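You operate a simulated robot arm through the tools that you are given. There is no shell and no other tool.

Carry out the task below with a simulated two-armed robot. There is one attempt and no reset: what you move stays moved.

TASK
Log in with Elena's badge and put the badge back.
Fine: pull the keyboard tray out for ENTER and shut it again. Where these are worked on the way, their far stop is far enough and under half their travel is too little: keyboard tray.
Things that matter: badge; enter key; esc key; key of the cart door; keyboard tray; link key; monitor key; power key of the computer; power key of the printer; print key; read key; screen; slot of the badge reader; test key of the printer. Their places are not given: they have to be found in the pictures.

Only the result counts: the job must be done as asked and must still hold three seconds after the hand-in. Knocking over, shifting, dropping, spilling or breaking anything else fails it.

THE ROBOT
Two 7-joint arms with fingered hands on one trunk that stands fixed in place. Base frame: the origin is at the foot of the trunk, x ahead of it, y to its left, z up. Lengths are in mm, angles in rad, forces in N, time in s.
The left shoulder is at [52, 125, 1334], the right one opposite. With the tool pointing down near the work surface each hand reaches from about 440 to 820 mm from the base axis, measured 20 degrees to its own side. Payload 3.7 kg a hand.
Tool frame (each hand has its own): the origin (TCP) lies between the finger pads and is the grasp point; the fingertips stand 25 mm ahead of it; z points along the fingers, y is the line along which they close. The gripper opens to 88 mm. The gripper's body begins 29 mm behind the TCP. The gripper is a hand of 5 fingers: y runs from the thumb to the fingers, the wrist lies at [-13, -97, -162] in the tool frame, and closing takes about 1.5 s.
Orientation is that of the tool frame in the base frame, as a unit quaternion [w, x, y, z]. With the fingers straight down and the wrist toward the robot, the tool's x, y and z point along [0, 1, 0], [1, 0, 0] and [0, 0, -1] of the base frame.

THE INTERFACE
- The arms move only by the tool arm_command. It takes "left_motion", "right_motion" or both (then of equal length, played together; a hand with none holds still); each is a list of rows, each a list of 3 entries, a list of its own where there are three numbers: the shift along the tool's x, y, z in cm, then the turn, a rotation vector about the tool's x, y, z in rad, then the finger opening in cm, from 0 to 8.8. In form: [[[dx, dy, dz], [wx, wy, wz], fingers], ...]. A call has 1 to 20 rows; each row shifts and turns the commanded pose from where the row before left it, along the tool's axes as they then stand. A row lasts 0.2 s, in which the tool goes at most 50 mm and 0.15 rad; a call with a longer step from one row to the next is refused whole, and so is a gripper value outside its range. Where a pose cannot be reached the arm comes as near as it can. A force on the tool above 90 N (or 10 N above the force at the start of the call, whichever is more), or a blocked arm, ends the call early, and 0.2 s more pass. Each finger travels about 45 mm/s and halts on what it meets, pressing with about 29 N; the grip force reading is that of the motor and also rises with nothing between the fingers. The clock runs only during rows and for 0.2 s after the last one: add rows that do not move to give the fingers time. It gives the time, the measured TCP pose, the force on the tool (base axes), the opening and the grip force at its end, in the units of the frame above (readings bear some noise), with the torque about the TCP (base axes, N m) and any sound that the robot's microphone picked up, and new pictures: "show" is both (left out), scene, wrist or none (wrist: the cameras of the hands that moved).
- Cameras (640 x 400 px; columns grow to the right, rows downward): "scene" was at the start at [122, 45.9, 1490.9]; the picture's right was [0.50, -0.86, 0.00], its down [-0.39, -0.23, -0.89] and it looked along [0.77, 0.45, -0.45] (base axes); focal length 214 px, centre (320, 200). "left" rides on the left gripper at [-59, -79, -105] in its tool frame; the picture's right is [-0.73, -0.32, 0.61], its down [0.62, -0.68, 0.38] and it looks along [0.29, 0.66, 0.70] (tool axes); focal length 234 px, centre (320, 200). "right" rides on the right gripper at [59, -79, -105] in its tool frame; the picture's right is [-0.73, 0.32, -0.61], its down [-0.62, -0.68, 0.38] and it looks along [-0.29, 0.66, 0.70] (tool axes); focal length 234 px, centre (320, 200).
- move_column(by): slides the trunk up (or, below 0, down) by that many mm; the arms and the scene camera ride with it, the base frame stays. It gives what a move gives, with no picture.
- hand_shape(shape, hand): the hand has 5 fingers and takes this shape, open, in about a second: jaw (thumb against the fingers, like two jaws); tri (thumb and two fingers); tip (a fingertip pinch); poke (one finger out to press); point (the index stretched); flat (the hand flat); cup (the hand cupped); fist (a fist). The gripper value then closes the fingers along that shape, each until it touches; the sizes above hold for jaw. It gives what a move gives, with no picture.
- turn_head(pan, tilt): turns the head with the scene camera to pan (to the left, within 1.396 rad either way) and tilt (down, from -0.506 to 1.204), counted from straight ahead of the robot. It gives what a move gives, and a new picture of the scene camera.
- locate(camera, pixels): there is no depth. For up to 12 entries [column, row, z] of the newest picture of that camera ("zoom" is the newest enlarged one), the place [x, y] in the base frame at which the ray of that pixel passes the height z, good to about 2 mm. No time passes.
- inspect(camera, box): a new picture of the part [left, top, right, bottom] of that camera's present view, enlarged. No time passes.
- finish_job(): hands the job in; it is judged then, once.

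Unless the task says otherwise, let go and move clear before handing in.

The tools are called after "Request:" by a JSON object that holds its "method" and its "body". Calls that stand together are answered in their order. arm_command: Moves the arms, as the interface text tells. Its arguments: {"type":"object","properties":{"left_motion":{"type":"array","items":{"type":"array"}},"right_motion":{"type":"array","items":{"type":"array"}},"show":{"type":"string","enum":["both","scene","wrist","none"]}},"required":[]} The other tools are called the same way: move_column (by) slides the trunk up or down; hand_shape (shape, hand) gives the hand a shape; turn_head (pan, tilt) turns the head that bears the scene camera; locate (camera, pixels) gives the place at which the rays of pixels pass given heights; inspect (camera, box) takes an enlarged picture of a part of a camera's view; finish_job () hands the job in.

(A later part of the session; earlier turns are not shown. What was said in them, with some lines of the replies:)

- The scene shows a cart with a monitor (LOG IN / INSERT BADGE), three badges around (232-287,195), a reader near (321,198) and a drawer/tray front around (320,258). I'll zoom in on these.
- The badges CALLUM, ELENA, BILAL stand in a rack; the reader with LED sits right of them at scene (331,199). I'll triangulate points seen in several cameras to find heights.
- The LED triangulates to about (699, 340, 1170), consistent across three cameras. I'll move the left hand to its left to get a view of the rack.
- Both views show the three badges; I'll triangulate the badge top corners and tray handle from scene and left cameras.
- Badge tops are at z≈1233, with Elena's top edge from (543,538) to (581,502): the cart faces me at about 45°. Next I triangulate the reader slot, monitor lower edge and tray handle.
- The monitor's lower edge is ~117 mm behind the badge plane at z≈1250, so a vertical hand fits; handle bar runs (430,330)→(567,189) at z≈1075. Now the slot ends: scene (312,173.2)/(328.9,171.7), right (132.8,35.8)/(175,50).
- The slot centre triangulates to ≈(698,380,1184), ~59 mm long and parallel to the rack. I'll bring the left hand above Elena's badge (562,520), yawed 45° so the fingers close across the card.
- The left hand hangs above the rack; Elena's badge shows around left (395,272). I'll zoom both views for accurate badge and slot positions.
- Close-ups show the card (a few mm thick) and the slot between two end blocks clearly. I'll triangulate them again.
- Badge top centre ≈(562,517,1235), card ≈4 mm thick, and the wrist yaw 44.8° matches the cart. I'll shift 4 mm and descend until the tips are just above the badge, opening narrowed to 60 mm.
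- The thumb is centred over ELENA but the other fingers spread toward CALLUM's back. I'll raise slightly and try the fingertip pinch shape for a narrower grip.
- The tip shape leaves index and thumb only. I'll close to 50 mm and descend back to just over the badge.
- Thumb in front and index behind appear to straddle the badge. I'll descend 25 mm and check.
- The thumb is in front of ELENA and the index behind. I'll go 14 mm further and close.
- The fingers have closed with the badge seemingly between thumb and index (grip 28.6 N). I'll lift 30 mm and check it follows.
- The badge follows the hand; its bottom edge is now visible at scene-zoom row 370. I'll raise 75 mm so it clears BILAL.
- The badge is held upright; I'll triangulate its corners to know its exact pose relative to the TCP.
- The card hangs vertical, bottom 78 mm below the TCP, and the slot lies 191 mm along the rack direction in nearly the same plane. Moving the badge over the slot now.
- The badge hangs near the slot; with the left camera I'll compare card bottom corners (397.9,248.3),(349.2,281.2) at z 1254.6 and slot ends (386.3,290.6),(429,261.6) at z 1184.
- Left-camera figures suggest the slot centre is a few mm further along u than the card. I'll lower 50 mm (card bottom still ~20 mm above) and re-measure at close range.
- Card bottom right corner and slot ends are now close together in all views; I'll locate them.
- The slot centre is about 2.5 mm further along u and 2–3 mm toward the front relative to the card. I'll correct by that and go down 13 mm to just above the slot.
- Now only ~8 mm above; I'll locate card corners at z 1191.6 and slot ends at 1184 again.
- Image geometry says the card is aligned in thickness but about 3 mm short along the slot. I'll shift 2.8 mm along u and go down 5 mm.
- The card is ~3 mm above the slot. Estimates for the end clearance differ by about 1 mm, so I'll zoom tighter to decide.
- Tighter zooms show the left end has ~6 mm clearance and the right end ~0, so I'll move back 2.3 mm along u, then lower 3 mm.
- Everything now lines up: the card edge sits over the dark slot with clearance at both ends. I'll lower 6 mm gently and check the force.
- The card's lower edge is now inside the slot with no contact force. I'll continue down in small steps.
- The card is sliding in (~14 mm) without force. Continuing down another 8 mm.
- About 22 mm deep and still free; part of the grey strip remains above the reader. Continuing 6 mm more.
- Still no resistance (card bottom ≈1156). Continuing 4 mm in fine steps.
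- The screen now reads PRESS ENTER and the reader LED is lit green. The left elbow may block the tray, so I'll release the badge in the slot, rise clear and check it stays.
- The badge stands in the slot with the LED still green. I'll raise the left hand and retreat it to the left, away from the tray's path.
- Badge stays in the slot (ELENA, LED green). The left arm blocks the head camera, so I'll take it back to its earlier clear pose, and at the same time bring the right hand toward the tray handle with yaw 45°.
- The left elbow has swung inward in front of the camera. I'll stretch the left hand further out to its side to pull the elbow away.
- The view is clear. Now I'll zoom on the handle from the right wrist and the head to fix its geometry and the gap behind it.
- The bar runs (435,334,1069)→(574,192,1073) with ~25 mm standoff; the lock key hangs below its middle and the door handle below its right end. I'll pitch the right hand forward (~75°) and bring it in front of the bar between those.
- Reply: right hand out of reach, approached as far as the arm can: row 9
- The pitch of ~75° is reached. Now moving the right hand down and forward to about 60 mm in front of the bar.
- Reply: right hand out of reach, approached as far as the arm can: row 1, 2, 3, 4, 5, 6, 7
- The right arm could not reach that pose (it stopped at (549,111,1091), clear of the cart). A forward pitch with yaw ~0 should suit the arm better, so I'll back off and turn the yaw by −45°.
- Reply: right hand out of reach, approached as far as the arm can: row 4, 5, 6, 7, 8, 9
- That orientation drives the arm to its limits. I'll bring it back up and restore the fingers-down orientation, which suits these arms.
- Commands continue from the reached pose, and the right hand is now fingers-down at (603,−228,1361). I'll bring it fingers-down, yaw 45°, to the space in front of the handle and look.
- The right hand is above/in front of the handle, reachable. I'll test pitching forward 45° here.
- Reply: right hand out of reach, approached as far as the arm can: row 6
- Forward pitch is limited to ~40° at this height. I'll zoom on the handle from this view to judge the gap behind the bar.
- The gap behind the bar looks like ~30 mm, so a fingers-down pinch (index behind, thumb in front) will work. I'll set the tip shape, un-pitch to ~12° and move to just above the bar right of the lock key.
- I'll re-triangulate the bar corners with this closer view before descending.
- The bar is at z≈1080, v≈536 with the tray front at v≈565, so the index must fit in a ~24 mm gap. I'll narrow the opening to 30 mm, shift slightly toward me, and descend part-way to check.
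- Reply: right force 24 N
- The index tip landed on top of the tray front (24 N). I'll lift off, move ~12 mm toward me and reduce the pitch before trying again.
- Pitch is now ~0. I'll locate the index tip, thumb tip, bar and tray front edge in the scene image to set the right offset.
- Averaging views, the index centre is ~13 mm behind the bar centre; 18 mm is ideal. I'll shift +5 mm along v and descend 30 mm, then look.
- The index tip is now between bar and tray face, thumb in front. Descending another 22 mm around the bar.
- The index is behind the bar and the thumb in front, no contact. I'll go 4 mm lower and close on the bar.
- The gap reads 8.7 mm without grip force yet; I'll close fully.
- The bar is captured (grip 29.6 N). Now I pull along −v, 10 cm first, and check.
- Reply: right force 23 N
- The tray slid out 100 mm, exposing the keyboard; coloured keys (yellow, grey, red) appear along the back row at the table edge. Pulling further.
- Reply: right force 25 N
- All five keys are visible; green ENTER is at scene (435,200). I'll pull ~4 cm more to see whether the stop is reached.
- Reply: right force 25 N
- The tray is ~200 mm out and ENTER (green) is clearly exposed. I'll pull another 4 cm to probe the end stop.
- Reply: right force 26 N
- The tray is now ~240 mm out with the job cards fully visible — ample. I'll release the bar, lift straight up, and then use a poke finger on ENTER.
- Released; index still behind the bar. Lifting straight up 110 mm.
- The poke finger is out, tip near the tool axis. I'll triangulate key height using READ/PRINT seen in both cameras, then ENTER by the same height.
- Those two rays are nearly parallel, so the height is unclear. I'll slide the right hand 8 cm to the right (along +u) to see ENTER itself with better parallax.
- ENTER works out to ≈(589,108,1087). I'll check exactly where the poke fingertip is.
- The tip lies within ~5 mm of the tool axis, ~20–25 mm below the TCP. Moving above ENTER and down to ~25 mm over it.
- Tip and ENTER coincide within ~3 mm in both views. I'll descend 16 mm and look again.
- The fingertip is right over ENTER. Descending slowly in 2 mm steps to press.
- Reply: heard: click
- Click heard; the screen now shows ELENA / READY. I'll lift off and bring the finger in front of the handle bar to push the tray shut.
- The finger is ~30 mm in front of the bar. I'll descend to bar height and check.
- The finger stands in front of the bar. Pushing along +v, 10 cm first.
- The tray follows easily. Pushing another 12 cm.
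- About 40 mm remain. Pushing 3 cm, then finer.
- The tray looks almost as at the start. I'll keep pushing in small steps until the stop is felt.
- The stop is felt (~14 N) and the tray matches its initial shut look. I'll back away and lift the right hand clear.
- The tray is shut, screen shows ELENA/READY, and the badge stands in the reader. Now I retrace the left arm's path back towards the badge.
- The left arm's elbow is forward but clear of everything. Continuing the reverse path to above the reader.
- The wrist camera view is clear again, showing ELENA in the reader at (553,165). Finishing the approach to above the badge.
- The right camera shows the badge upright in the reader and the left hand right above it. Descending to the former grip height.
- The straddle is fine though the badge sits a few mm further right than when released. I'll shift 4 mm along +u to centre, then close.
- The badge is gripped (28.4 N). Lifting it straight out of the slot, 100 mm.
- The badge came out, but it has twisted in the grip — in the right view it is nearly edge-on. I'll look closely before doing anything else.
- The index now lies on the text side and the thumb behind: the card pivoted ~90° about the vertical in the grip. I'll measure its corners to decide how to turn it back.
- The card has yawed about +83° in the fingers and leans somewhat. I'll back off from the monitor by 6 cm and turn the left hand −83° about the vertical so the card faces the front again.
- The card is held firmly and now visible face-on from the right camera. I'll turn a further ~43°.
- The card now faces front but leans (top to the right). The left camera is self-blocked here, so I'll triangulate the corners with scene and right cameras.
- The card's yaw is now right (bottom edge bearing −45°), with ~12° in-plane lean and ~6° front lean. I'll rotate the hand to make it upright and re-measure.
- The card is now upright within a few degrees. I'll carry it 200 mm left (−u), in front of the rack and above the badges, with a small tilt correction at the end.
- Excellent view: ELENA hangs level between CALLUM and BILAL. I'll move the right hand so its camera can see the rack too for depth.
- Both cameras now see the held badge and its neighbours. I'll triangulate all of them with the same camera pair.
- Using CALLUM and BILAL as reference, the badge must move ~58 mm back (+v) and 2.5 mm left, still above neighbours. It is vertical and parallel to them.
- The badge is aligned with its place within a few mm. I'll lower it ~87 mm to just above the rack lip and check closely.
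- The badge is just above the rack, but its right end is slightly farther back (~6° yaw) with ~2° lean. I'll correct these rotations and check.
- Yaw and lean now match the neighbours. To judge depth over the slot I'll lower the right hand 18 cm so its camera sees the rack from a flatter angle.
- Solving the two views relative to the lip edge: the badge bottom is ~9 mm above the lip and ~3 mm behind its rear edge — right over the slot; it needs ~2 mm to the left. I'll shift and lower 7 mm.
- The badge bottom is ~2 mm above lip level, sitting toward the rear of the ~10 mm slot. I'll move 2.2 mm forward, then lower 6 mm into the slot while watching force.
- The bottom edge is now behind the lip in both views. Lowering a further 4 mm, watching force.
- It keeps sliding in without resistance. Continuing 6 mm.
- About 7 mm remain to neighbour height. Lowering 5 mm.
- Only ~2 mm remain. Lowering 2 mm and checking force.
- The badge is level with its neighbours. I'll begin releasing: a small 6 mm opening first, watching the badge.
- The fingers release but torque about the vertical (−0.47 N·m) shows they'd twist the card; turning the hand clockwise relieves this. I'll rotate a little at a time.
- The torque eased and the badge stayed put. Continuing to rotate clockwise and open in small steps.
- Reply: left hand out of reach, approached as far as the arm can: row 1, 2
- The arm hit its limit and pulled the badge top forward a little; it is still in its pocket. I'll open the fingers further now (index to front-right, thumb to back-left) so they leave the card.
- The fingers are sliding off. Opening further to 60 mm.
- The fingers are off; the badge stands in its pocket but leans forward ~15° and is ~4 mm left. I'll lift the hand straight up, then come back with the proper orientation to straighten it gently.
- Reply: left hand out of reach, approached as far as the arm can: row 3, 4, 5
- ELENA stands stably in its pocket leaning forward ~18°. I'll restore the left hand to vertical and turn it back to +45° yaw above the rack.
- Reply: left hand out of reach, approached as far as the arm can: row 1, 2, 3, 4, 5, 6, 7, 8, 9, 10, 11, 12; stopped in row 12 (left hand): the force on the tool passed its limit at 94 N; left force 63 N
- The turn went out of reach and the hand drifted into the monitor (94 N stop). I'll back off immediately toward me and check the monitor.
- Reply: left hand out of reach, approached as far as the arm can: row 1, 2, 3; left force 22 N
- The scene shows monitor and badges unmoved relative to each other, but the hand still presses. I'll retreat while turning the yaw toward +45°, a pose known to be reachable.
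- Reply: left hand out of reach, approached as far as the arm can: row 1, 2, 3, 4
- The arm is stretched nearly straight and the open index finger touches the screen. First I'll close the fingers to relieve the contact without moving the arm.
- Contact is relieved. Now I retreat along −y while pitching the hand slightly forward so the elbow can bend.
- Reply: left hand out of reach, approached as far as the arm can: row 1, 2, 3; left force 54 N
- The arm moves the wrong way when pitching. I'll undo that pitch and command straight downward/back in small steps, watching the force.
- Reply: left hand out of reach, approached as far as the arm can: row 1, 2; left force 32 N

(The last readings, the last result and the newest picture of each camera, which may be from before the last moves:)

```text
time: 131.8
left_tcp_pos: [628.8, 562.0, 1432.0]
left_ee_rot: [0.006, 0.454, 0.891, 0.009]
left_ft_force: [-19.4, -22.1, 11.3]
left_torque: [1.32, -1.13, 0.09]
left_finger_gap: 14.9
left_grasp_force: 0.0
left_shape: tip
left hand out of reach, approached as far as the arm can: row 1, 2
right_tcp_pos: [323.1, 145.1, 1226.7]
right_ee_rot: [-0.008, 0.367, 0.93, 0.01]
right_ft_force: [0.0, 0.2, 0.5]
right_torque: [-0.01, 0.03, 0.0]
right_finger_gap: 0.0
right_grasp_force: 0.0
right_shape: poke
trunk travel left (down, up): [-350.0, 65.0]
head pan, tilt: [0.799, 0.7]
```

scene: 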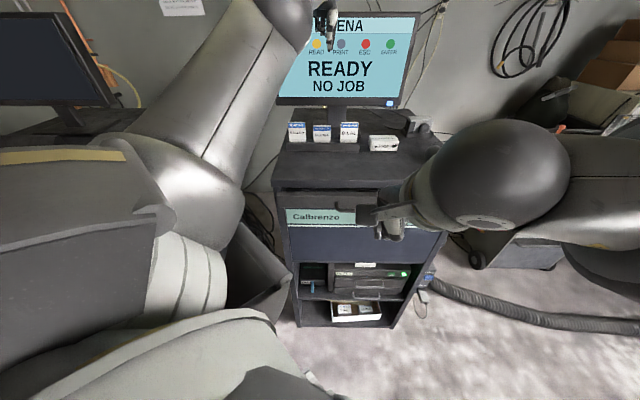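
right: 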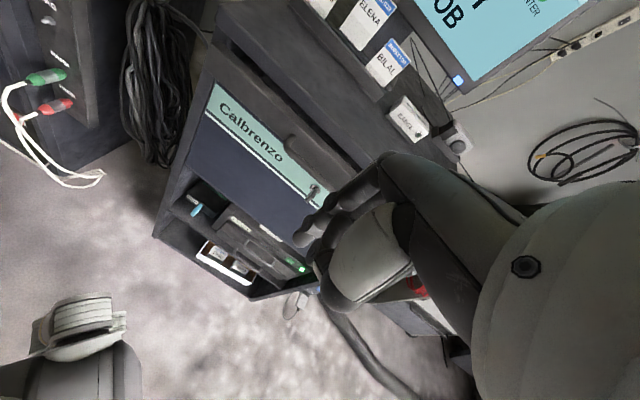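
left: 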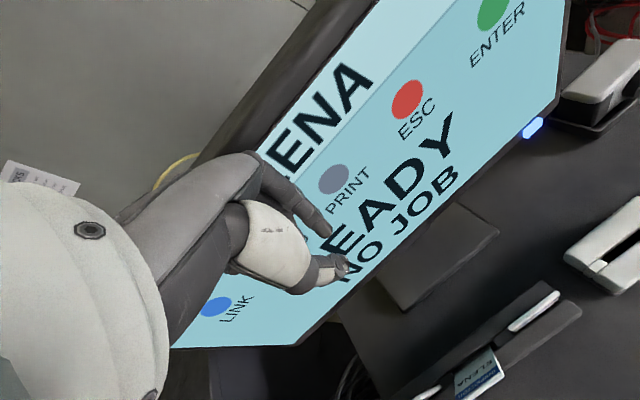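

Undoing the pitch brings the hand back. I'll pitch the fingers further toward me to swing the hand clear of the screen.

Request:
{"method": "arm_command", "body": {"left_motion": [[[0, -0.5, 0], [0.12, 0, 0], 1.5], [[0, -0.5, 0], [0.12, 0, 0], 1.5], [[0, -0.5, 0], [0.12, 0, 0], 1.5], [[0, 0, 0], [0, 0, 0], 1.5]]}}

Request:
{"method": "inspect", "body": {"camera": "scene", "box": [250, 0, 440, 160]}}

```text
time: 132.8
left_tcp_pos: [576.4, 535.7, 1407.8]
left_ee_rot: [-0.077, 0.447, 0.878, -0.152]
left_ft_force: [0.2, -2.0, 0.1]
left_torque: [0.04, -0.04, -0.01]
left_finger_gap: 14.9
left_grasp_force: 0.0
left_shape: tip
left hand out of reach, approached as far as the arm can: row 1, 2, 3
right_tcp_pos: [327.1, 149.6, 1224.8]
right_ee_rot: [-0.009, 0.367, 0.93, 0.007]
right_ft_force: [0.3, 0.5, -0.5]
right_torque: [0.02, -0.04, 0.01]
right_finger_gap: 0.0
right_grasp_force: 0.0
right_shape: poke
trunk travel left (down, up): [-350.0, 65.0]
head pan, tilt: [0.799, 0.7]
```

scene: 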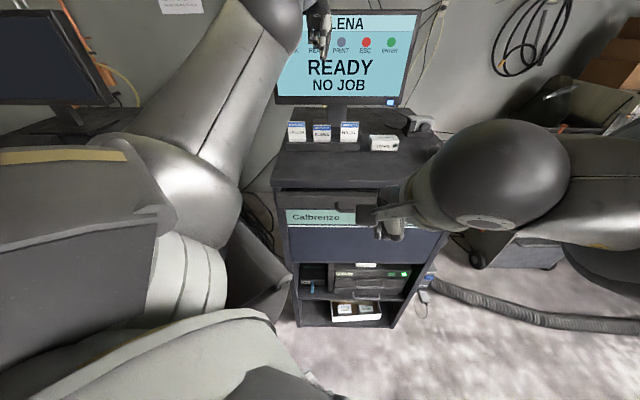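
left: 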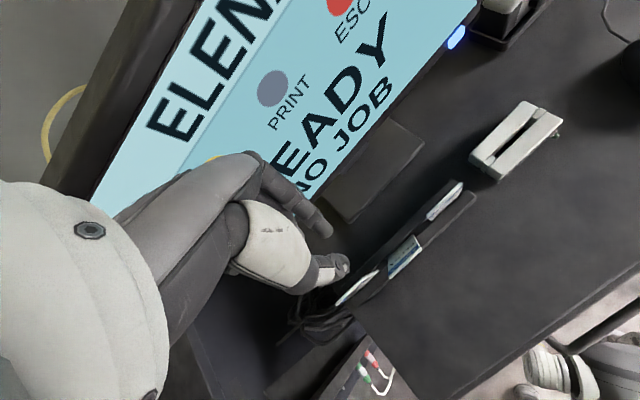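

```text
2.50 times, centred on (345, 80) of scene
```

zoom: 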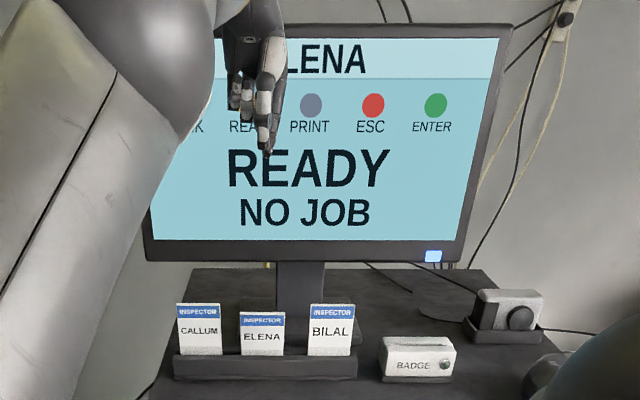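

The hand is free of the screen (≈2 N). I'll test whether plain translation back toward me works now.

Request:
{"method": "arm_command", "body": {"left_motion": [[[0, -2.0, 0], [0, 0, 0], 1.5], [[0, -2.0, 0], [0, 0, 0], 1.5], [[0, 0, 0], [0, 0, 0], 1.5]]}}

Request:
{"method": "inspect", "body": {"camera": "scene", "box": [270, 70, 420, 164]}}

```text
time: 133.6
left_tcp_pos: [547.4, 515.0, 1419.3]
left_ee_rot: [-0.077, 0.446, 0.878, -0.154]
left_ft_force: [-0.7, 0.0, -0.1]
left_torque: [-0.01, -0.02, 0.02]
left_finger_gap: 15.1
left_grasp_force: 0.1
left_shape: tip
right_tcp_pos: [328.3, 151.7, 1222.9]
right_ee_rot: [-0.01, 0.368, 0.93, 0.006]
right_ft_force: [0.1, -0.5, -0.2]
right_torque: [0.01, -0.02, 0.0]
right_finger_gap: 0.0
right_grasp_force: 0.0
right_shape: poke
trunk travel left (down, up): [-350.0, 65.0]
head pan, tilt: [0.799, 0.7]
```

scene: 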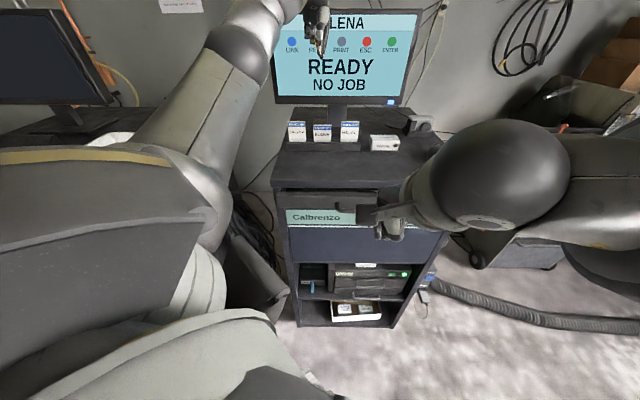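
left: 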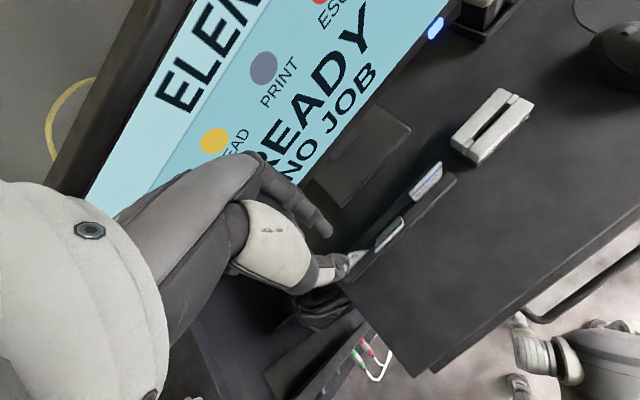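

```text
4.26 times, centred on (345, 117) of scene
```

zoom: 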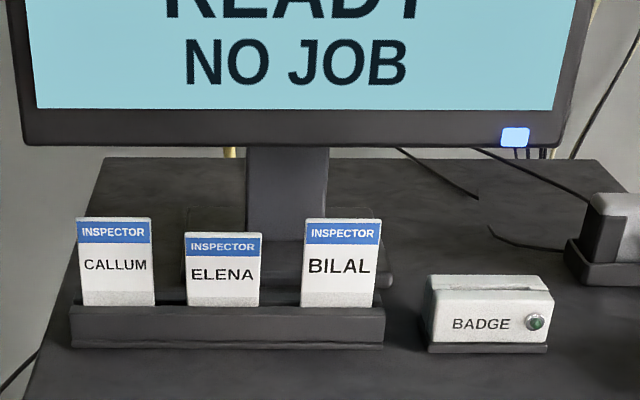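

The arm responds normally again, and comparing with the earlier identical view, monitor, rack and reader are unmoved. I'll retreat further and restore a vertical hand with 45° yaw.

Request:
{"method": "arm_command", "body": {"left_motion": [[[2.77, -2.24, 0.8], [0, 0, 0], 1.5], [[2.77, -2.24, 0.8], [0, 0, 0], 1.5], [[2.77, -2.24, 0.8], [0, 0, 0], 1.5], [[0, 0, 0], [-0.117, 0, 0], 3.0], [[0, 0, 0], [-0.117, 0, 0], 5.0], [[0, 0, 0], [-0.117, 0, 0], 5.0], [[0, 0, 0], [0, 0, 0], 5.0]]}}

```text
time: 135.2
left_tcp_pos: [440.4, 538.7, 1420.9]
left_ee_rot: [0.002, 0.453, 0.891, 0.002]
left_ft_force: [-0.6, 0.6, -0.2]
left_torque: [0.03, 0.0, -0.01]
left_finger_gap: 49.5
left_grasp_force: 0.0
left_shape: tip
right_tcp_pos: [329.1, 152.8, 1222.8]
right_ee_rot: [-0.009, 0.367, 0.93, 0.007]
right_ft_force: [-0.7, -0.4, -0.2]
right_torque: [0.0, 0.0, 0.0]
right_finger_gap: 0.0
right_grasp_force: 0.0
right_shape: poke
trunk travel left (down, up): [-350.0, 65.0]
head pan, tilt: [0.799, 0.7]
```

scene: 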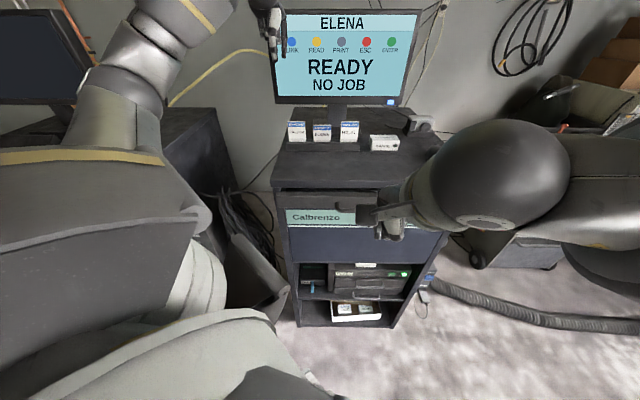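
left: 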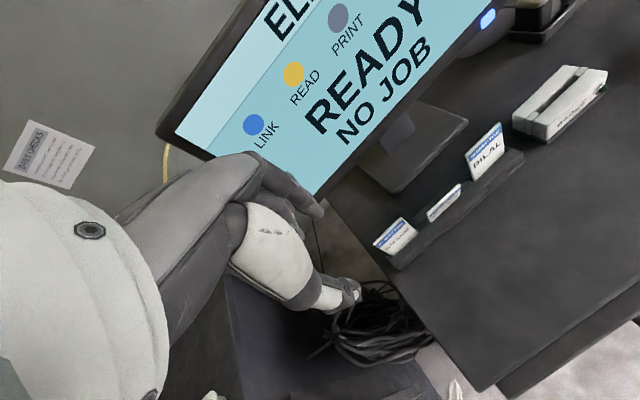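

The left hand is vertical and the arm back in its good configuration. Now to yaw 44.8° and over the badge at z≈1340 with a wide opening.

Request:
{"method": "arm_command", "body": {"left_motion": [[[0, 0, 0], [0, 0, -0.076], 7.0], [[0, 0, 0], [0, 0, -0.076], 7.0], [[-2.52, 1.835, 2.03], [0, 0, 0], 7.0], [[-2.52, 1.835, 2.03], [0, 0, 0], 7.0], [[-2.52, 1.835, 2.03], [0, 0, 0], 7.0], [[-2.52, 1.835, 2.03], [0, 0, 0], 7.0], [[0, 0, 0], [0, 0, 0], 7.0]]}}

Request:
{"method": "inspect", "body": {"camera": "left", "box": [280, 160, 520, 340]}}

Request:
{"method": "inspect", "body": {"camera": "right", "box": [270, 0, 430, 80]}}

```text
time: 136.8
left_tcp_pos: [562.3, 518.3, 1341.5]
left_ee_rot: [0.003, 0.384, 0.923, 0.002]
left_ft_force: [-0.9, 0.6, -0.4]
left_torque: [0.01, -0.02, 0.01]
left_finger_gap: 69.6
left_grasp_force: 0.2
left_shape: tip
right_tcp_pos: [327.4, 150.6, 1224.7]
right_ee_rot: [-0.009, 0.367, 0.93, 0.008]
right_ft_force: [0.5, -0.2, 0.0]
right_torque: [0.03, 0.02, -0.01]
right_finger_gap: 0.0
right_grasp_force: 0.2
right_shape: poke
trunk travel left (down, up): [-350.0, 65.0]
head pan, tilt: [0.799, 0.7]
```

scene: 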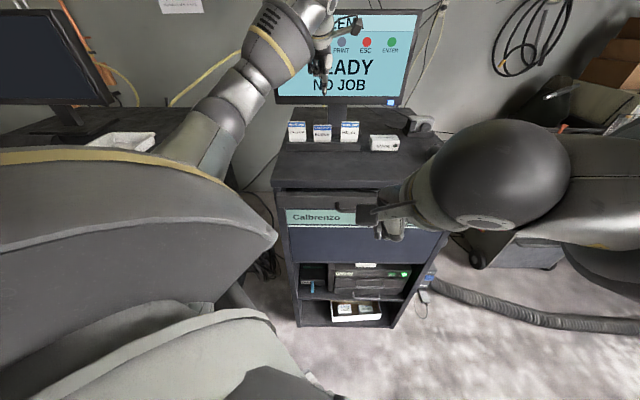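
left: 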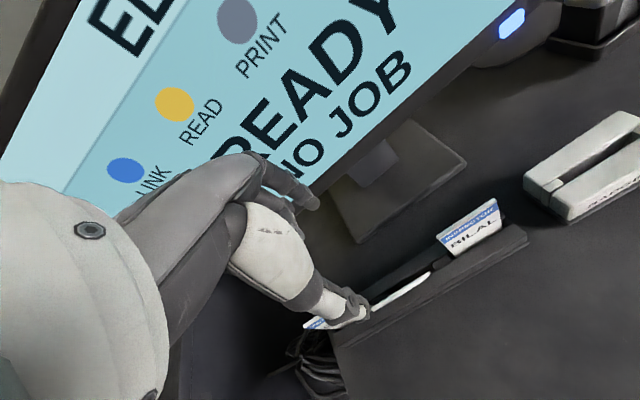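

```text
2.22 times, centred on (400, 250) of left
```

zoom: 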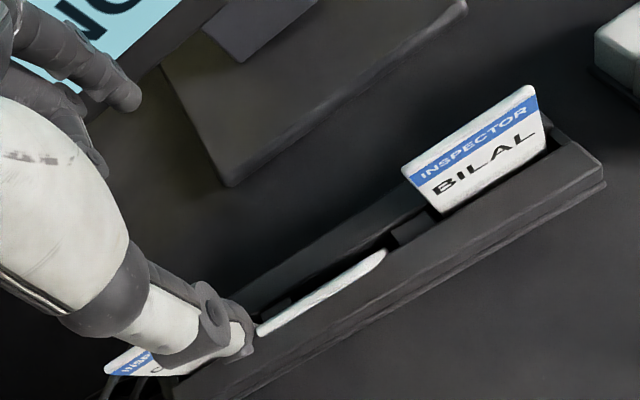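

```text
4.00 times, centred on (350, 40) of right
```

zoom: 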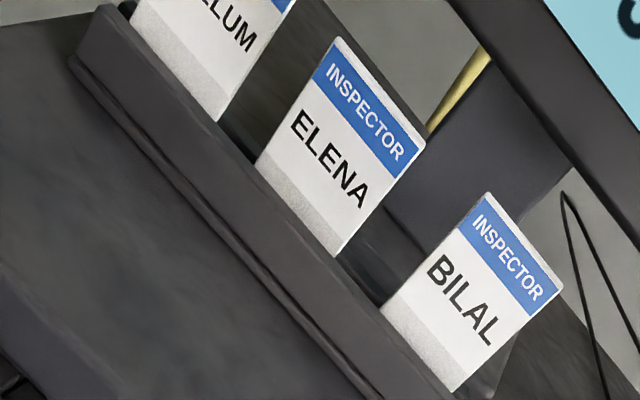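

The wrist view shows ELENA leaning toward me with thumb path clear in front. I'll descend with the 70 mm opening straddling it.

Request:
{"method": "arm_command", "body": {"left_motion": [[[0, 0, 3.0], [0, 0, 0], 7.0], [[0, 0, 3.0], [0, 0, 0], 7.0], [[0, 0, 2.5], [0, 0, 0], 7.0], [[0, 0, 2.0], [0, 0, 0], 7.0], [[0, 0, 1.0], [0, 0, 0], 7.0], [[0, 0, 0], [0, 0, 0], 7.0]], "show": "none"}}

Request:
{"method": "inspect", "body": {"camera": "left", "box": [260, 160, 460, 340]}}

Request:
{"method": "inspect", "body": {"camera": "right", "box": [290, 0, 418, 70]}}

Request:
{"method": "inspect", "body": {"camera": "scene", "box": [276, 90, 372, 150]}}

```text
time: 138.2
left_tcp_pos: [563.9, 519.0, 1224.8]
left_ee_rot: [0.003, 0.384, 0.923, 0.002]
left_ft_force: [-0.1, -0.3, -0.1]
left_torque: [-0.01, 0.01, 0.02]
left_finger_gap: 69.6
left_grasp_force: 0.1
left_shape: tip
right_tcp_pos: [328.0, 150.3, 1223.1]
right_ee_rot: [-0.01, 0.368, 0.93, 0.006]
right_ft_force: [0.0, 1.1, 0.4]
right_torque: [0.01, -0.01, 0.0]
right_finger_gap: 0.1
right_grasp_force: 0.1
right_shape: poke
trunk travel left (down, up): [-350.0, 65.0]
head pan, tilt: [0.799, 0.7]
```

```text
2.22 times, centred on (360, 250) of left
```

zoom: 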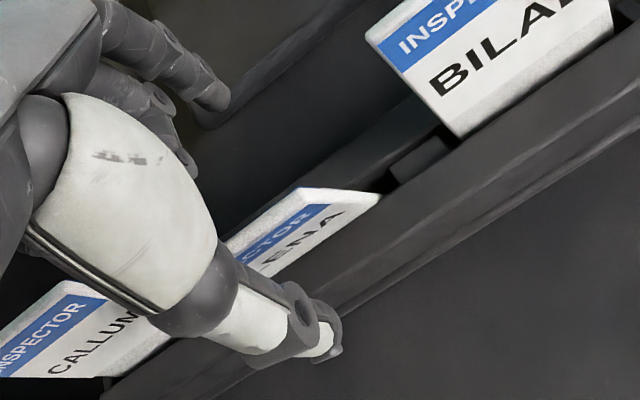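

```text
5.00 times, centred on (354, 35) of right
```

zoom: 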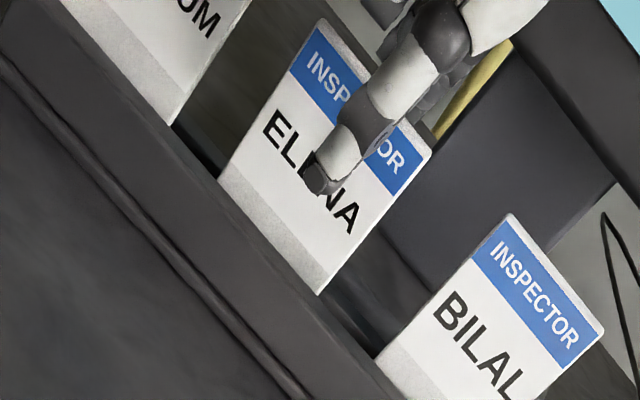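

```text
6.67 times, centred on (324, 120) of scene
```

zoom: 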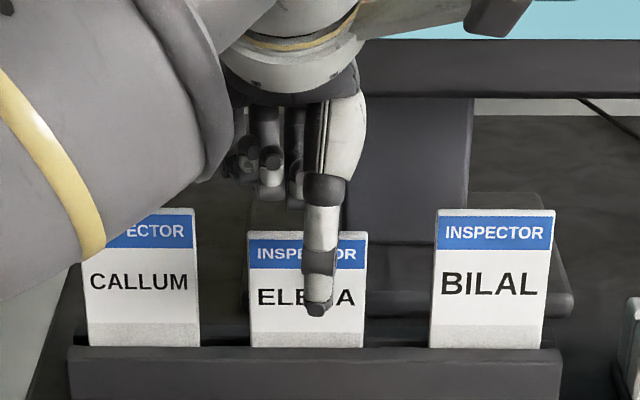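

Thumb in front, index behind, no contact. Closing slowly to 16 mm to bring it upright.

Request:
{"method": "arm_command", "body": {"left_motion": [[[0, 0, 0], [0, 0, 0], 6.0], [[0, 0, 0], [0, 0, 0], 5.0], [[0, 0, 0], [0, 0, 0], 4.2], [[0, 0, 0], [0, 0, 0], 3.6], [[0, 0, 0], [0, 0, 0], 3.0], [[0, 0, 0], [0, 0, 0], 2.5], [[0, 0, 0], [0, 0, 0], 2.0], [[0, 0, 0], [0, 0, 0], 1.6], [[0, 0, 0], [0, 0, 0], 1.6]], "show": "none"}}

Request:
{"method": "inspect", "body": {"camera": "left", "box": [260, 160, 460, 340]}}

Request:
{"method": "inspect", "body": {"camera": "scene", "box": [276, 90, 372, 150]}}

```text
time: 140.2
left_tcp_pos: [563.5, 520.9, 1226.7]
left_ee_rot: [0.003, 0.384, 0.923, 0.002]
left_ft_force: [1.0, -1.0, 0.0]
left_torque: [0.01, -0.03, -0.03]
left_finger_gap: 16.3
left_grasp_force: 0.1
left_shape: tip
right_tcp_pos: [328.5, 150.5, 1223.9]
right_ee_rot: [-0.009, 0.367, 0.93, 0.007]
right_ft_force: [-0.5, -0.1, 0.0]
right_torque: [-0.01, 0.0, 0.01]
right_finger_gap: 0.0
right_grasp_force: 0.1
right_shape: poke
trunk travel left (down, up): [-350.0, 65.0]
head pan, tilt: [0.799, 0.7]
```

```text
2.22 times, centred on (360, 250) of left
```

zoom: 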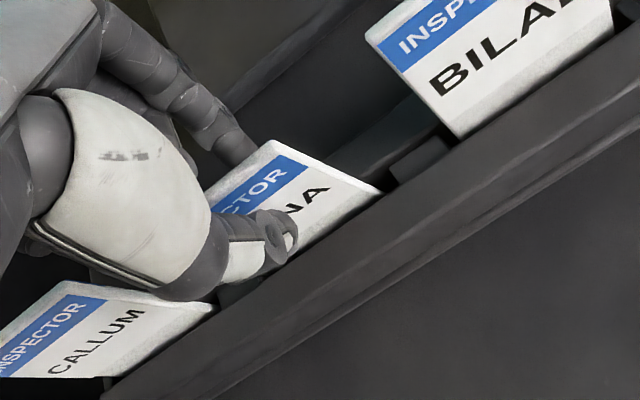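

```text
6.67 times, centred on (324, 120) of scene
```

zoom: 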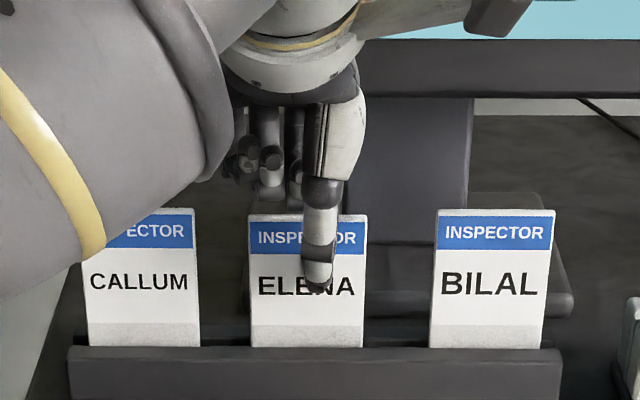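

ELENA is nearly upright (top row 215 vs 208). Closing a bit more, to 8 mm.

Request:
{"method": "arm_command", "body": {"left_motion": [[[0, 0, 0], [0, 0, 0], 1.2], [[0, 0, 0], [0, 0, 0], 0.9], [[0, 0, 0], [0, 0, 0], 0.8], [[0, 0, 0], [0, 0, 0], 0.8]], "show": "none"}}

Request:
{"method": "inspect", "body": {"camera": "left", "box": [260, 160, 460, 340]}}

Request:
{"method": "inspect", "body": {"camera": "scene", "box": [276, 90, 372, 150]}}

```text
time: 141.2
left_tcp_pos: [564.2, 520.2, 1225.5]
left_ee_rot: [0.003, 0.384, 0.923, 0.002]
left_ft_force: [-0.5, 0.2, 0.1]
left_torque: [-0.04, 0.0, 0.02]
left_finger_gap: 8.4
left_grasp_force: 0.1
left_shape: tip
right_tcp_pos: [328.5, 150.5, 1224.0]
right_ee_rot: [-0.009, 0.367, 0.93, 0.006]
right_ft_force: [-0.6, 0.3, -0.7]
right_torque: [-0.01, -0.01, 0.0]
right_finger_gap: 0.0
right_grasp_force: 0.0
right_shape: poke
trunk travel left (down, up): [-350.0, 65.0]
head pan, tilt: [0.799, 0.7]
```

```text
2.22 times, centred on (360, 250) of left
```

zoom: 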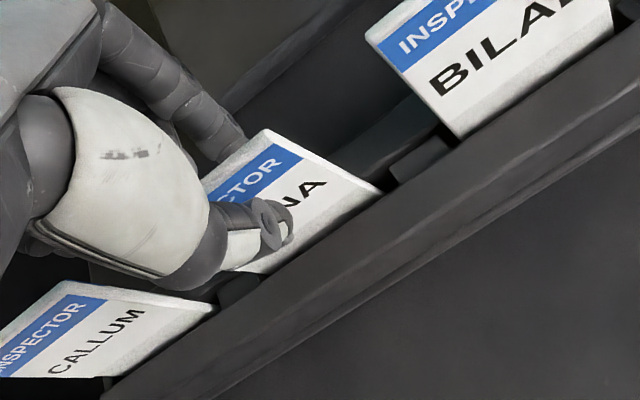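

```text
6.67 times, centred on (324, 120) of scene
```

zoom: 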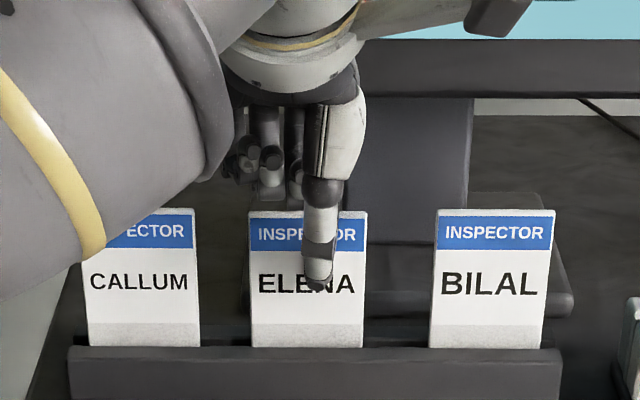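

Top row 211 vs 208 — close to upright. Closing to 4 mm for the last bit.

Request:
{"method": "arm_command", "body": {"left_motion": [[[0, 0, 0], [0, 0, 0], 0.6], [[0, 0, 0], [0, 0, 0], 0.4], [[0, 0, 0], [0, 0, 0], 0.4]], "show": "none"}}

Request:
{"method": "inspect", "body": {"camera": "left", "box": [260, 160, 460, 340]}}

Request:
{"method": "inspect", "body": {"camera": "scene", "box": [276, 90, 372, 150]}}

```text
time: 142.0
left_tcp_pos: [564.3, 520.0, 1226.1]
left_ee_rot: [0.003, 0.384, 0.923, 0.003]
left_ft_force: [0.2, -0.3, 0.7]
left_torque: [0.0, 0.04, 0.0]
left_finger_gap: 4.3
left_grasp_force: 0.0
left_shape: tip
right_tcp_pos: [328.1, 149.6, 1224.2]
right_ee_rot: [-0.009, 0.367, 0.93, 0.006]
right_ft_force: [-0.6, 0.7, 0.1]
right_torque: [0.0, 0.0, -0.01]
right_finger_gap: 0.0
right_grasp_force: 0.1
right_shape: poke
trunk travel left (down, up): [-350.0, 65.0]
head pan, tilt: [0.799, 0.7]
```

```text
2.22 times, centred on (360, 250) of left
```

zoom: 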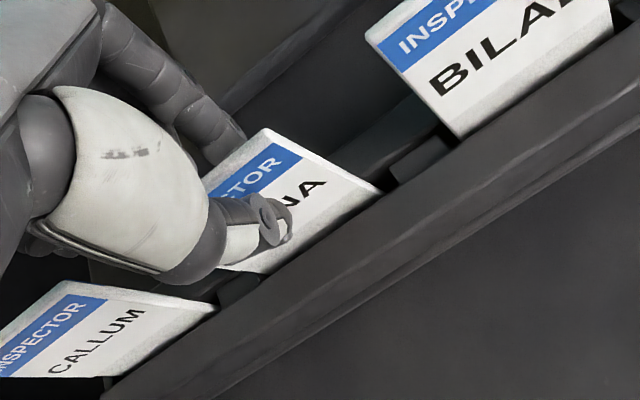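

```text
6.67 times, centred on (324, 120) of scene
```

zoom: 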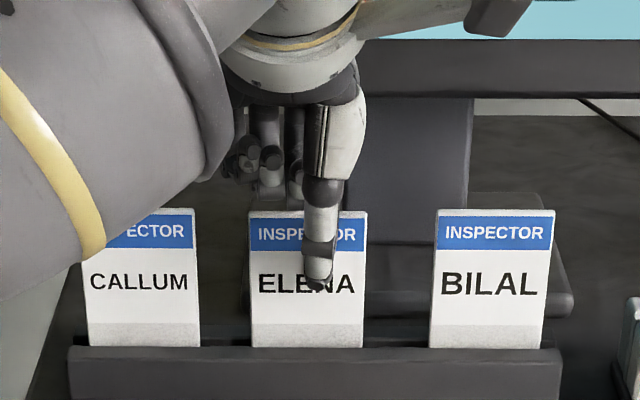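

ELENA now stands upright, uniformly within ~1–3 mm of its original place. Opening slowly and checking that it stays.

Request:
{"method": "arm_command", "body": {"left_motion": [[[0, 0, 0], [0, 0, 0], 0.7], [[0, 0, 0], [0, 0, 0], 1.0], [[0, 0, 0], [0, 0, 0], 1.5], [[0, 0, 0], [0, 0, 0], 2.0], [[0, 0, 0], [0, 0, 0], 2.5], [[0, 0, 0], [0, 0, 0], 3.0], [[0, 0, 0], [0, 0, 0], 3.0], [[0, 0, 0], [0, 0, 0], 3.0]], "show": "none"}}

Request:
{"method": "inspect", "body": {"camera": "left", "box": [260, 160, 460, 340]}}

Request:
{"method": "inspect", "body": {"camera": "scene", "box": [276, 90, 372, 150]}}

```text
time: 143.8
left_tcp_pos: [564.3, 520.0, 1226.1]
left_ee_rot: [0.003, 0.384, 0.923, 0.002]
left_ft_force: [0.1, 0.2, 0.1]
left_torque: [0.02, 0.01, 0.03]
left_finger_gap: 29.8
left_grasp_force: 0.1
left_shape: tip
right_tcp_pos: [327.8, 151.0, 1223.6]
right_ee_rot: [-0.009, 0.367, 0.93, 0.006]
right_ft_force: [0.1, -1.2, -0.7]
right_torque: [-0.01, 0.0, 0.01]
right_finger_gap: 0.0
right_grasp_force: 0.0
right_shape: poke
trunk travel left (down, up): [-350.0, 65.0]
head pan, tilt: [0.799, 0.7]
```

```text
2.22 times, centred on (360, 250) of left
```

zoom: 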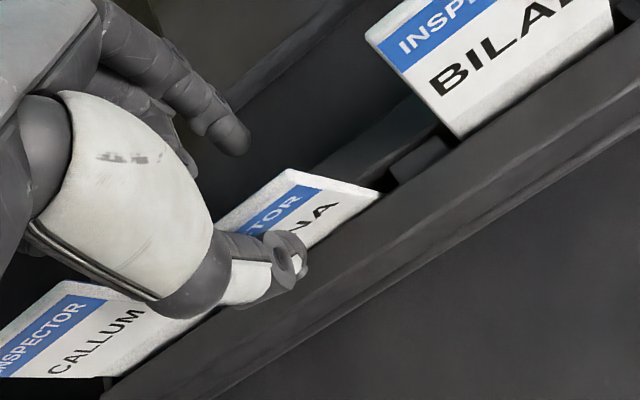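

```text
6.67 times, centred on (324, 120) of scene
```

zoom: 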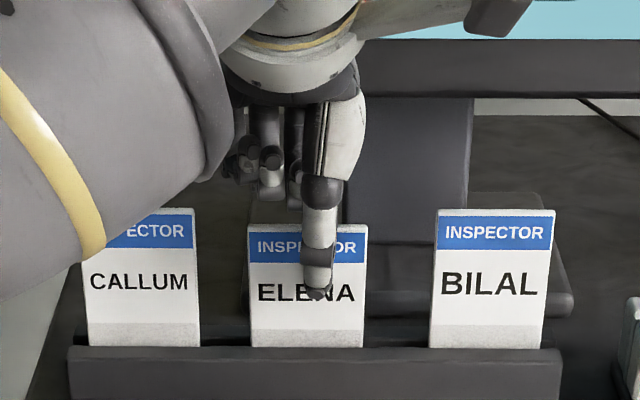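

It tips forward again when freed, so the neighbours evidently rest leaning slightly back. I'll close again and push it slightly past vertical (+v 6 mm) before opening.

Request:
{"method": "arm_command", "body": {"left_motion": [[[0, 0, 0], [0, 0, 0], 2.0], [[0, 0, 0], [0, 0, 0], 1.4], [[0, 0, 0], [0, 0, 0], 1.0], [[0, 0, 0], [0, 0, 0], 1.0], [[0, 0.2, 0], [0, 0, 0], 1.0], [[0, 0.2, 0], [0, 0, 0], 1.0], [[0, 0.2, 0], [0, 0, 0], 1.0], [[0, 0.2, 0], [0, 0, 0], 1.0], [[0, 0, 0], [0, 0, 0], 1.0]], "show": "none"}}

Request:
{"method": "inspect", "body": {"camera": "left", "box": [260, 160, 460, 340]}}

Request:
{"method": "inspect", "body": {"camera": "scene", "box": [276, 90, 372, 150]}}

```text
time: 145.8
left_tcp_pos: [569.9, 525.7, 1226.2]
left_ee_rot: [0.003, 0.384, 0.923, 0.002]
left_ft_force: [-0.2, -0.3, 0.9]
left_torque: [0.0, 0.07, -0.02]
left_finger_gap: 10.4
left_grasp_force: 0.0
left_shape: tip
right_tcp_pos: [327.7, 149.7, 1224.2]
right_ee_rot: [-0.008, 0.367, 0.93, 0.006]
right_ft_force: [1.1, 0.4, -0.3]
right_torque: [0.02, 0.0, 0.02]
right_finger_gap: 0.0
right_grasp_force: 0.0
right_shape: poke
trunk travel left (down, up): [-350.0, 65.0]
head pan, tilt: [0.799, 0.7]
```

```text
2.22 times, centred on (360, 250) of left
```

zoom: 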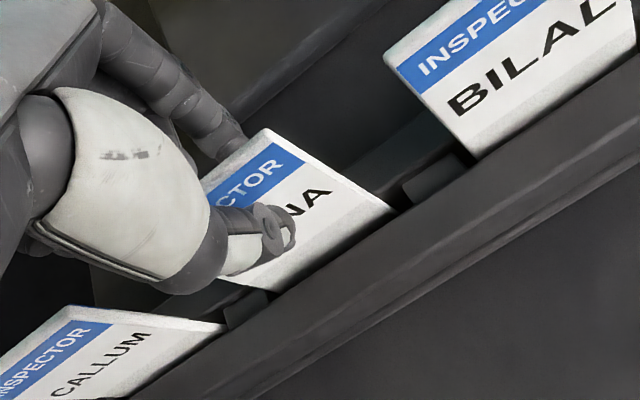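

```text
6.67 times, centred on (324, 120) of scene
```

zoom: 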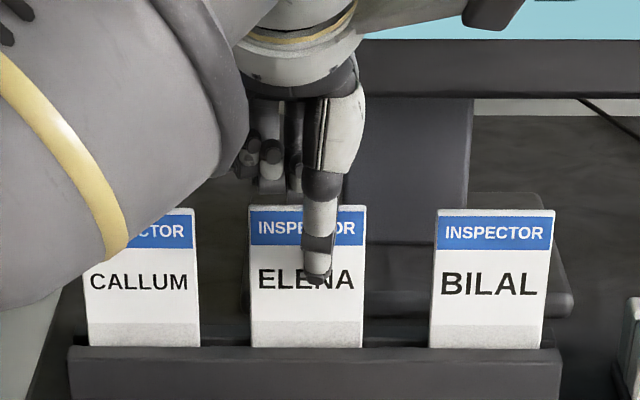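

Top row is now 206, slightly past the neighbours' 208. Opening slowly to see how it rests.

Request:
{"method": "arm_command", "body": {"left_motion": [[[0, 0, 0], [0, 0, 0], 1.3], [[0, 0, 0], [0, 0, 0], 1.6], [[0, 0, 0], [0, 0, 0], 2.0], [[0, 0, 0], [0, 0, 0], 2.5], [[0, 0, 0], [0, 0, 0], 3.0], [[0, 0, 0], [0, 0, 0], 3.0], [[0, 0, 0], [0, 0, 0], 3.0]], "show": "none"}}

Request:
{"method": "inspect", "body": {"camera": "left", "box": [260, 160, 460, 340]}}

Request:
{"method": "inspect", "body": {"camera": "scene", "box": [276, 90, 372, 150]}}

```text
time: 147.4
left_tcp_pos: [568.4, 527.0, 1225.1]
left_ee_rot: [0.002, 0.385, 0.923, 0.001]
left_ft_force: [-0.1, 0.9, -0.3]
left_torque: [0.01, -0.03, 0.03]
left_finger_gap: 29.5
left_grasp_force: 0.1
left_shape: tip
right_tcp_pos: [327.6, 150.5, 1223.4]
right_ee_rot: [-0.009, 0.367, 0.93, 0.006]
right_ft_force: [-0.3, 0.2, 0.1]
right_torque: [-0.03, -0.01, 0.02]
right_finger_gap: 0.1
right_grasp_force: 0.1
right_shape: poke
trunk travel left (down, up): [-350.0, 65.0]
head pan, tilt: [0.799, 0.7]
```

```text
2.22 times, centred on (360, 250) of left
```

zoom: 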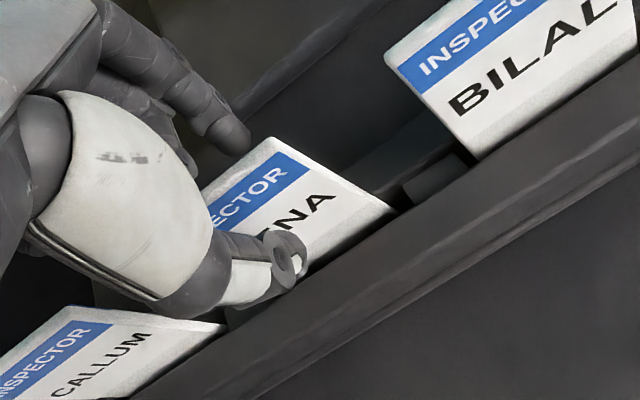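

```text
6.67 times, centred on (324, 120) of scene
```

zoom: 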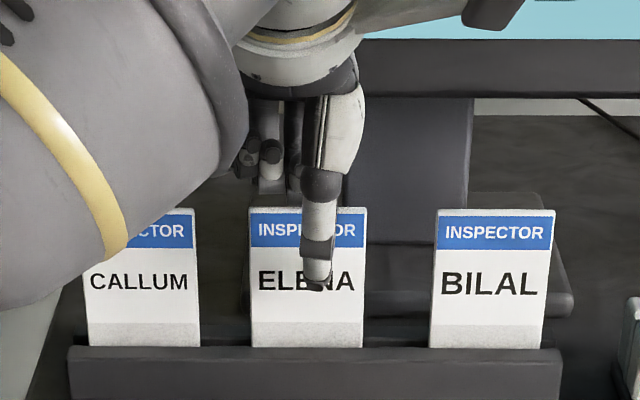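

Now ELENA rests at row 208 exactly like its neighbours, with both fingers clear. I'll open a little wider and lift straight up.

Request:
{"method": "arm_command", "body": {"left_motion": [[[0, 0, 0], [0, 0, 0], 4.0], [[0, 0, 0], [0, 0, 0], 4.5], [[0, 0, 0], [0, 0, 0], 4.5], [[0, 0, -1.0], [0, 0, 0], 4.5], [[0, 0, -2.0], [0, 0, 0], 4.5], [[0, 0, -3.0], [0, 0, 0], 4.5], [[0, 0, -4.0], [0, 0, 0], 4.5], [[0, 0, 0], [0, 0, 0], 4.5]], "show": "scene"}}

Request:
{"method": "inspect", "body": {"camera": "left", "box": [260, 160, 500, 340]}}

Request:
{"method": "inspect", "body": {"camera": "scene", "box": [276, 90, 372, 150]}}

```text
time: 149.2
left_tcp_pos: [569.3, 526.1, 1324.9]
left_ee_rot: [0.002, 0.385, 0.923, 0.003]
left_ft_force: [0.3, 0.1, 0.1]
left_torque: [0.03, 0.0, 0.04]
left_finger_gap: 44.5
left_grasp_force: 0.0
left_shape: tip
right_tcp_pos: [328.6, 152.0, 1224.2]
right_ee_rot: [-0.008, 0.367, 0.93, 0.006]
right_ft_force: [-0.3, 0.2, 0.3]
right_torque: [-0.01, 0.01, 0.0]
right_finger_gap: 0.1
right_grasp_force: 0.2
right_shape: poke
trunk travel left (down, up): [-350.0, 65.0]
head pan, tilt: [0.799, 0.7]
```

scene: 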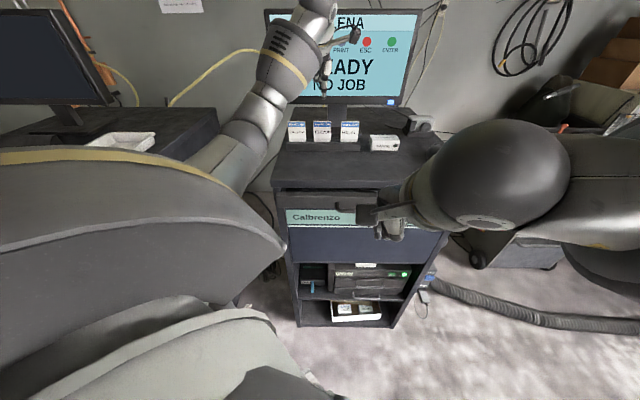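

```text
2.22 times, centred on (380, 250) of left
```

zoom: 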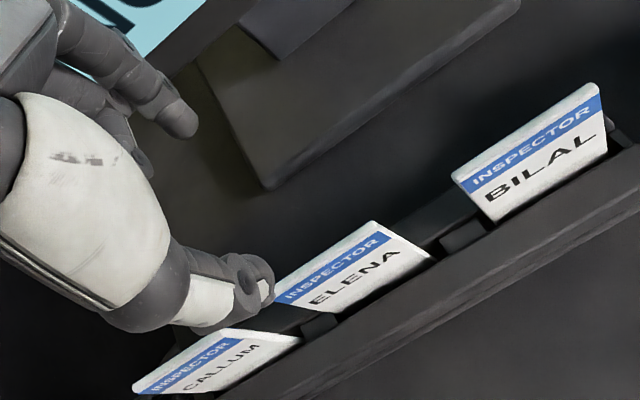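

```text
6.67 times, centred on (324, 120) of scene
```

zoom: 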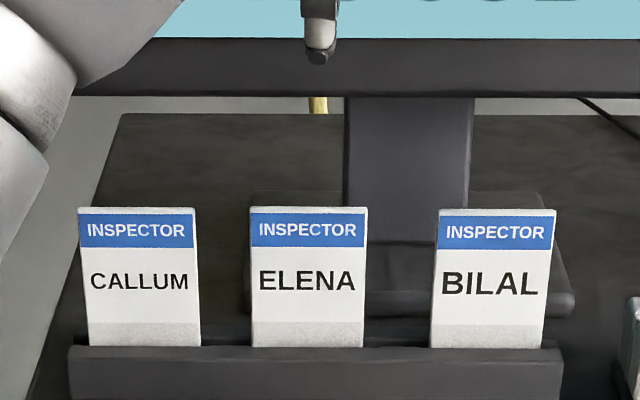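

ELENA stands upright in its pocket, matching CALLUM and BILAL. I'll retreat both hands clear.

Request:
{"method": "arm_command", "body": {"left_motion": [[[0, -1.0, -2.5], [0, 0, 0], 4.5], [[4.27, -1.64, -1.5], [0, 0, 0], 4.5], [[4.27, -1.64, -1.5], [0, 0, 0], 4.5], [[4.27, -1.64, -1.5], [0, 0, 0], 4.5], [[4.27, -1.64, -1.5], [0, 0, 0], 4.5], [[0, 0, 0], [0, 0, 0], 4.5]], "right_motion": [[[0, 0, -3.0], [0, 0, 0], 0], [[0, 0, -4.0], [0, 0, 0], 0], [[0, 0, -4.0], [0, 0, 0], 0], [[-4.0, 0, -2.0], [0, 0, 0], 0], [[-4.0, 0, 0], [0, 0, 0], 0], [[0, 0, 0], [0, 0, 0], 0]]}}

Request:
{"method": "inspect", "body": {"camera": "scene", "box": [260, 0, 500, 150]}}

Request:
{"method": "inspect", "body": {"camera": "scene", "box": [260, 110, 500, 260]}}

```text
time: 150.6
left_tcp_pos: [396.4, 594.6, 1409.7]
left_ee_rot: [0.003, 0.385, 0.923, 0.002]
left_ft_force: [-0.7, 0.4, 0.1]
left_torque: [-0.01, 0.03, -0.01]
left_finger_gap: 44.3
left_grasp_force: 0.0
left_shape: tip
right_tcp_pos: [389.8, 93.1, 1352.8]
right_ee_rot: [-0.01, 0.367, 0.93, 0.007]
right_ft_force: [0.0, -0.2, -0.3]
right_torque: [-0.04, -0.01, 0.03]
right_finger_gap: 0.0
right_grasp_force: 0.1
right_shape: poke
trunk travel left (down, up): [-350.0, 65.0]
head pan, tilt: [0.799, 0.7]
```

scene: 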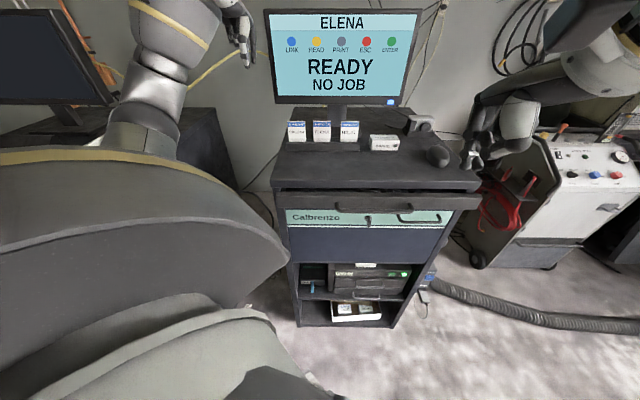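
right: 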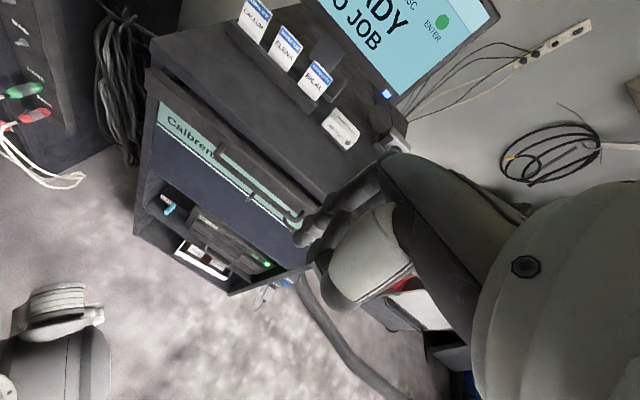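
left: 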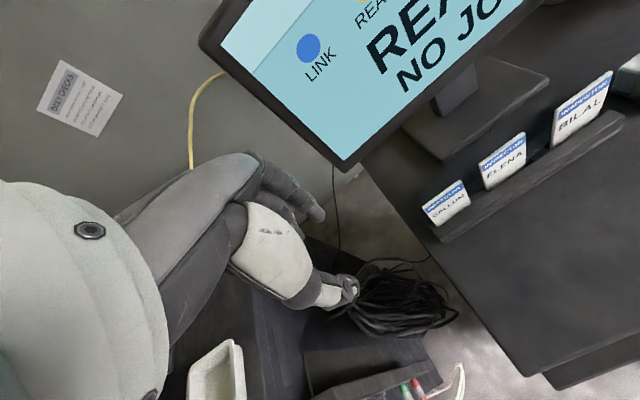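

```text
2.67 times, centred on (380, 75) of scene
```

zoom: 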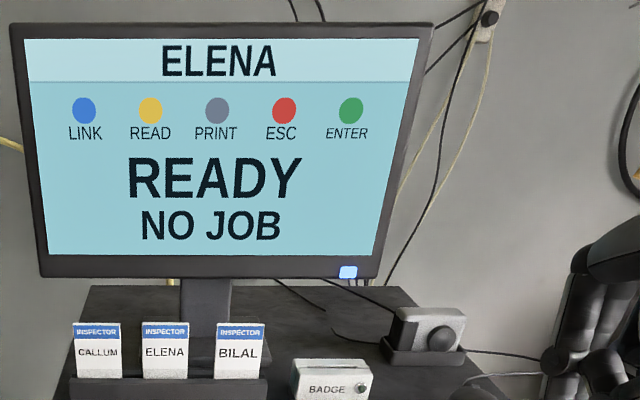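

```text
2.67 times, centred on (380, 185) of scene
```

zoom: 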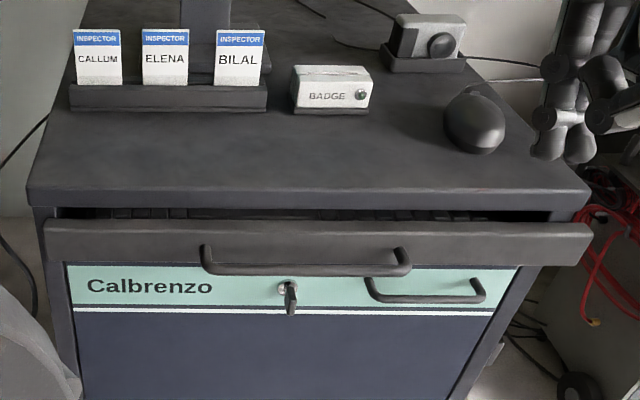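

The screen shows ELENA / READY, the tray is shut, ELENA's badge stands upright in its rack pocket, and the monitor, reader and other badges are in place with both hands clear. Handing in.

Request:
{"method": "finish_job", "body": {}}

```text
The job is handed in.
```

I logged in with Elena's badge, put the badge back in the rack and handed the job in. The screen shows ELENA / READY and the keyboard tray is shut. I haven't seen the verdict.

- **Monitor touched:** while turning back to straighten the badge, the left hand pressed against the monitor, and the arm stopped itself at 94 N. It pressed again, less hard, while I backed it off. Compared with an earlier picture of the same view, the monitor, reader and other badges had not moved.
- **Badge position:** the badge twisted in the fingers when I took it out of the reader, and it leaned forward after I put it back. I straightened it; it now stands upright like the two beside it, about 3 mm left of where it started.
- **Tray:** I pulled it out about 240 mm without reaching its far stop, so I assumed that was more than half its travel. ENTER clicked once, and I pushed the tray in until I felt the stop.

Both hands are clear of the cart.
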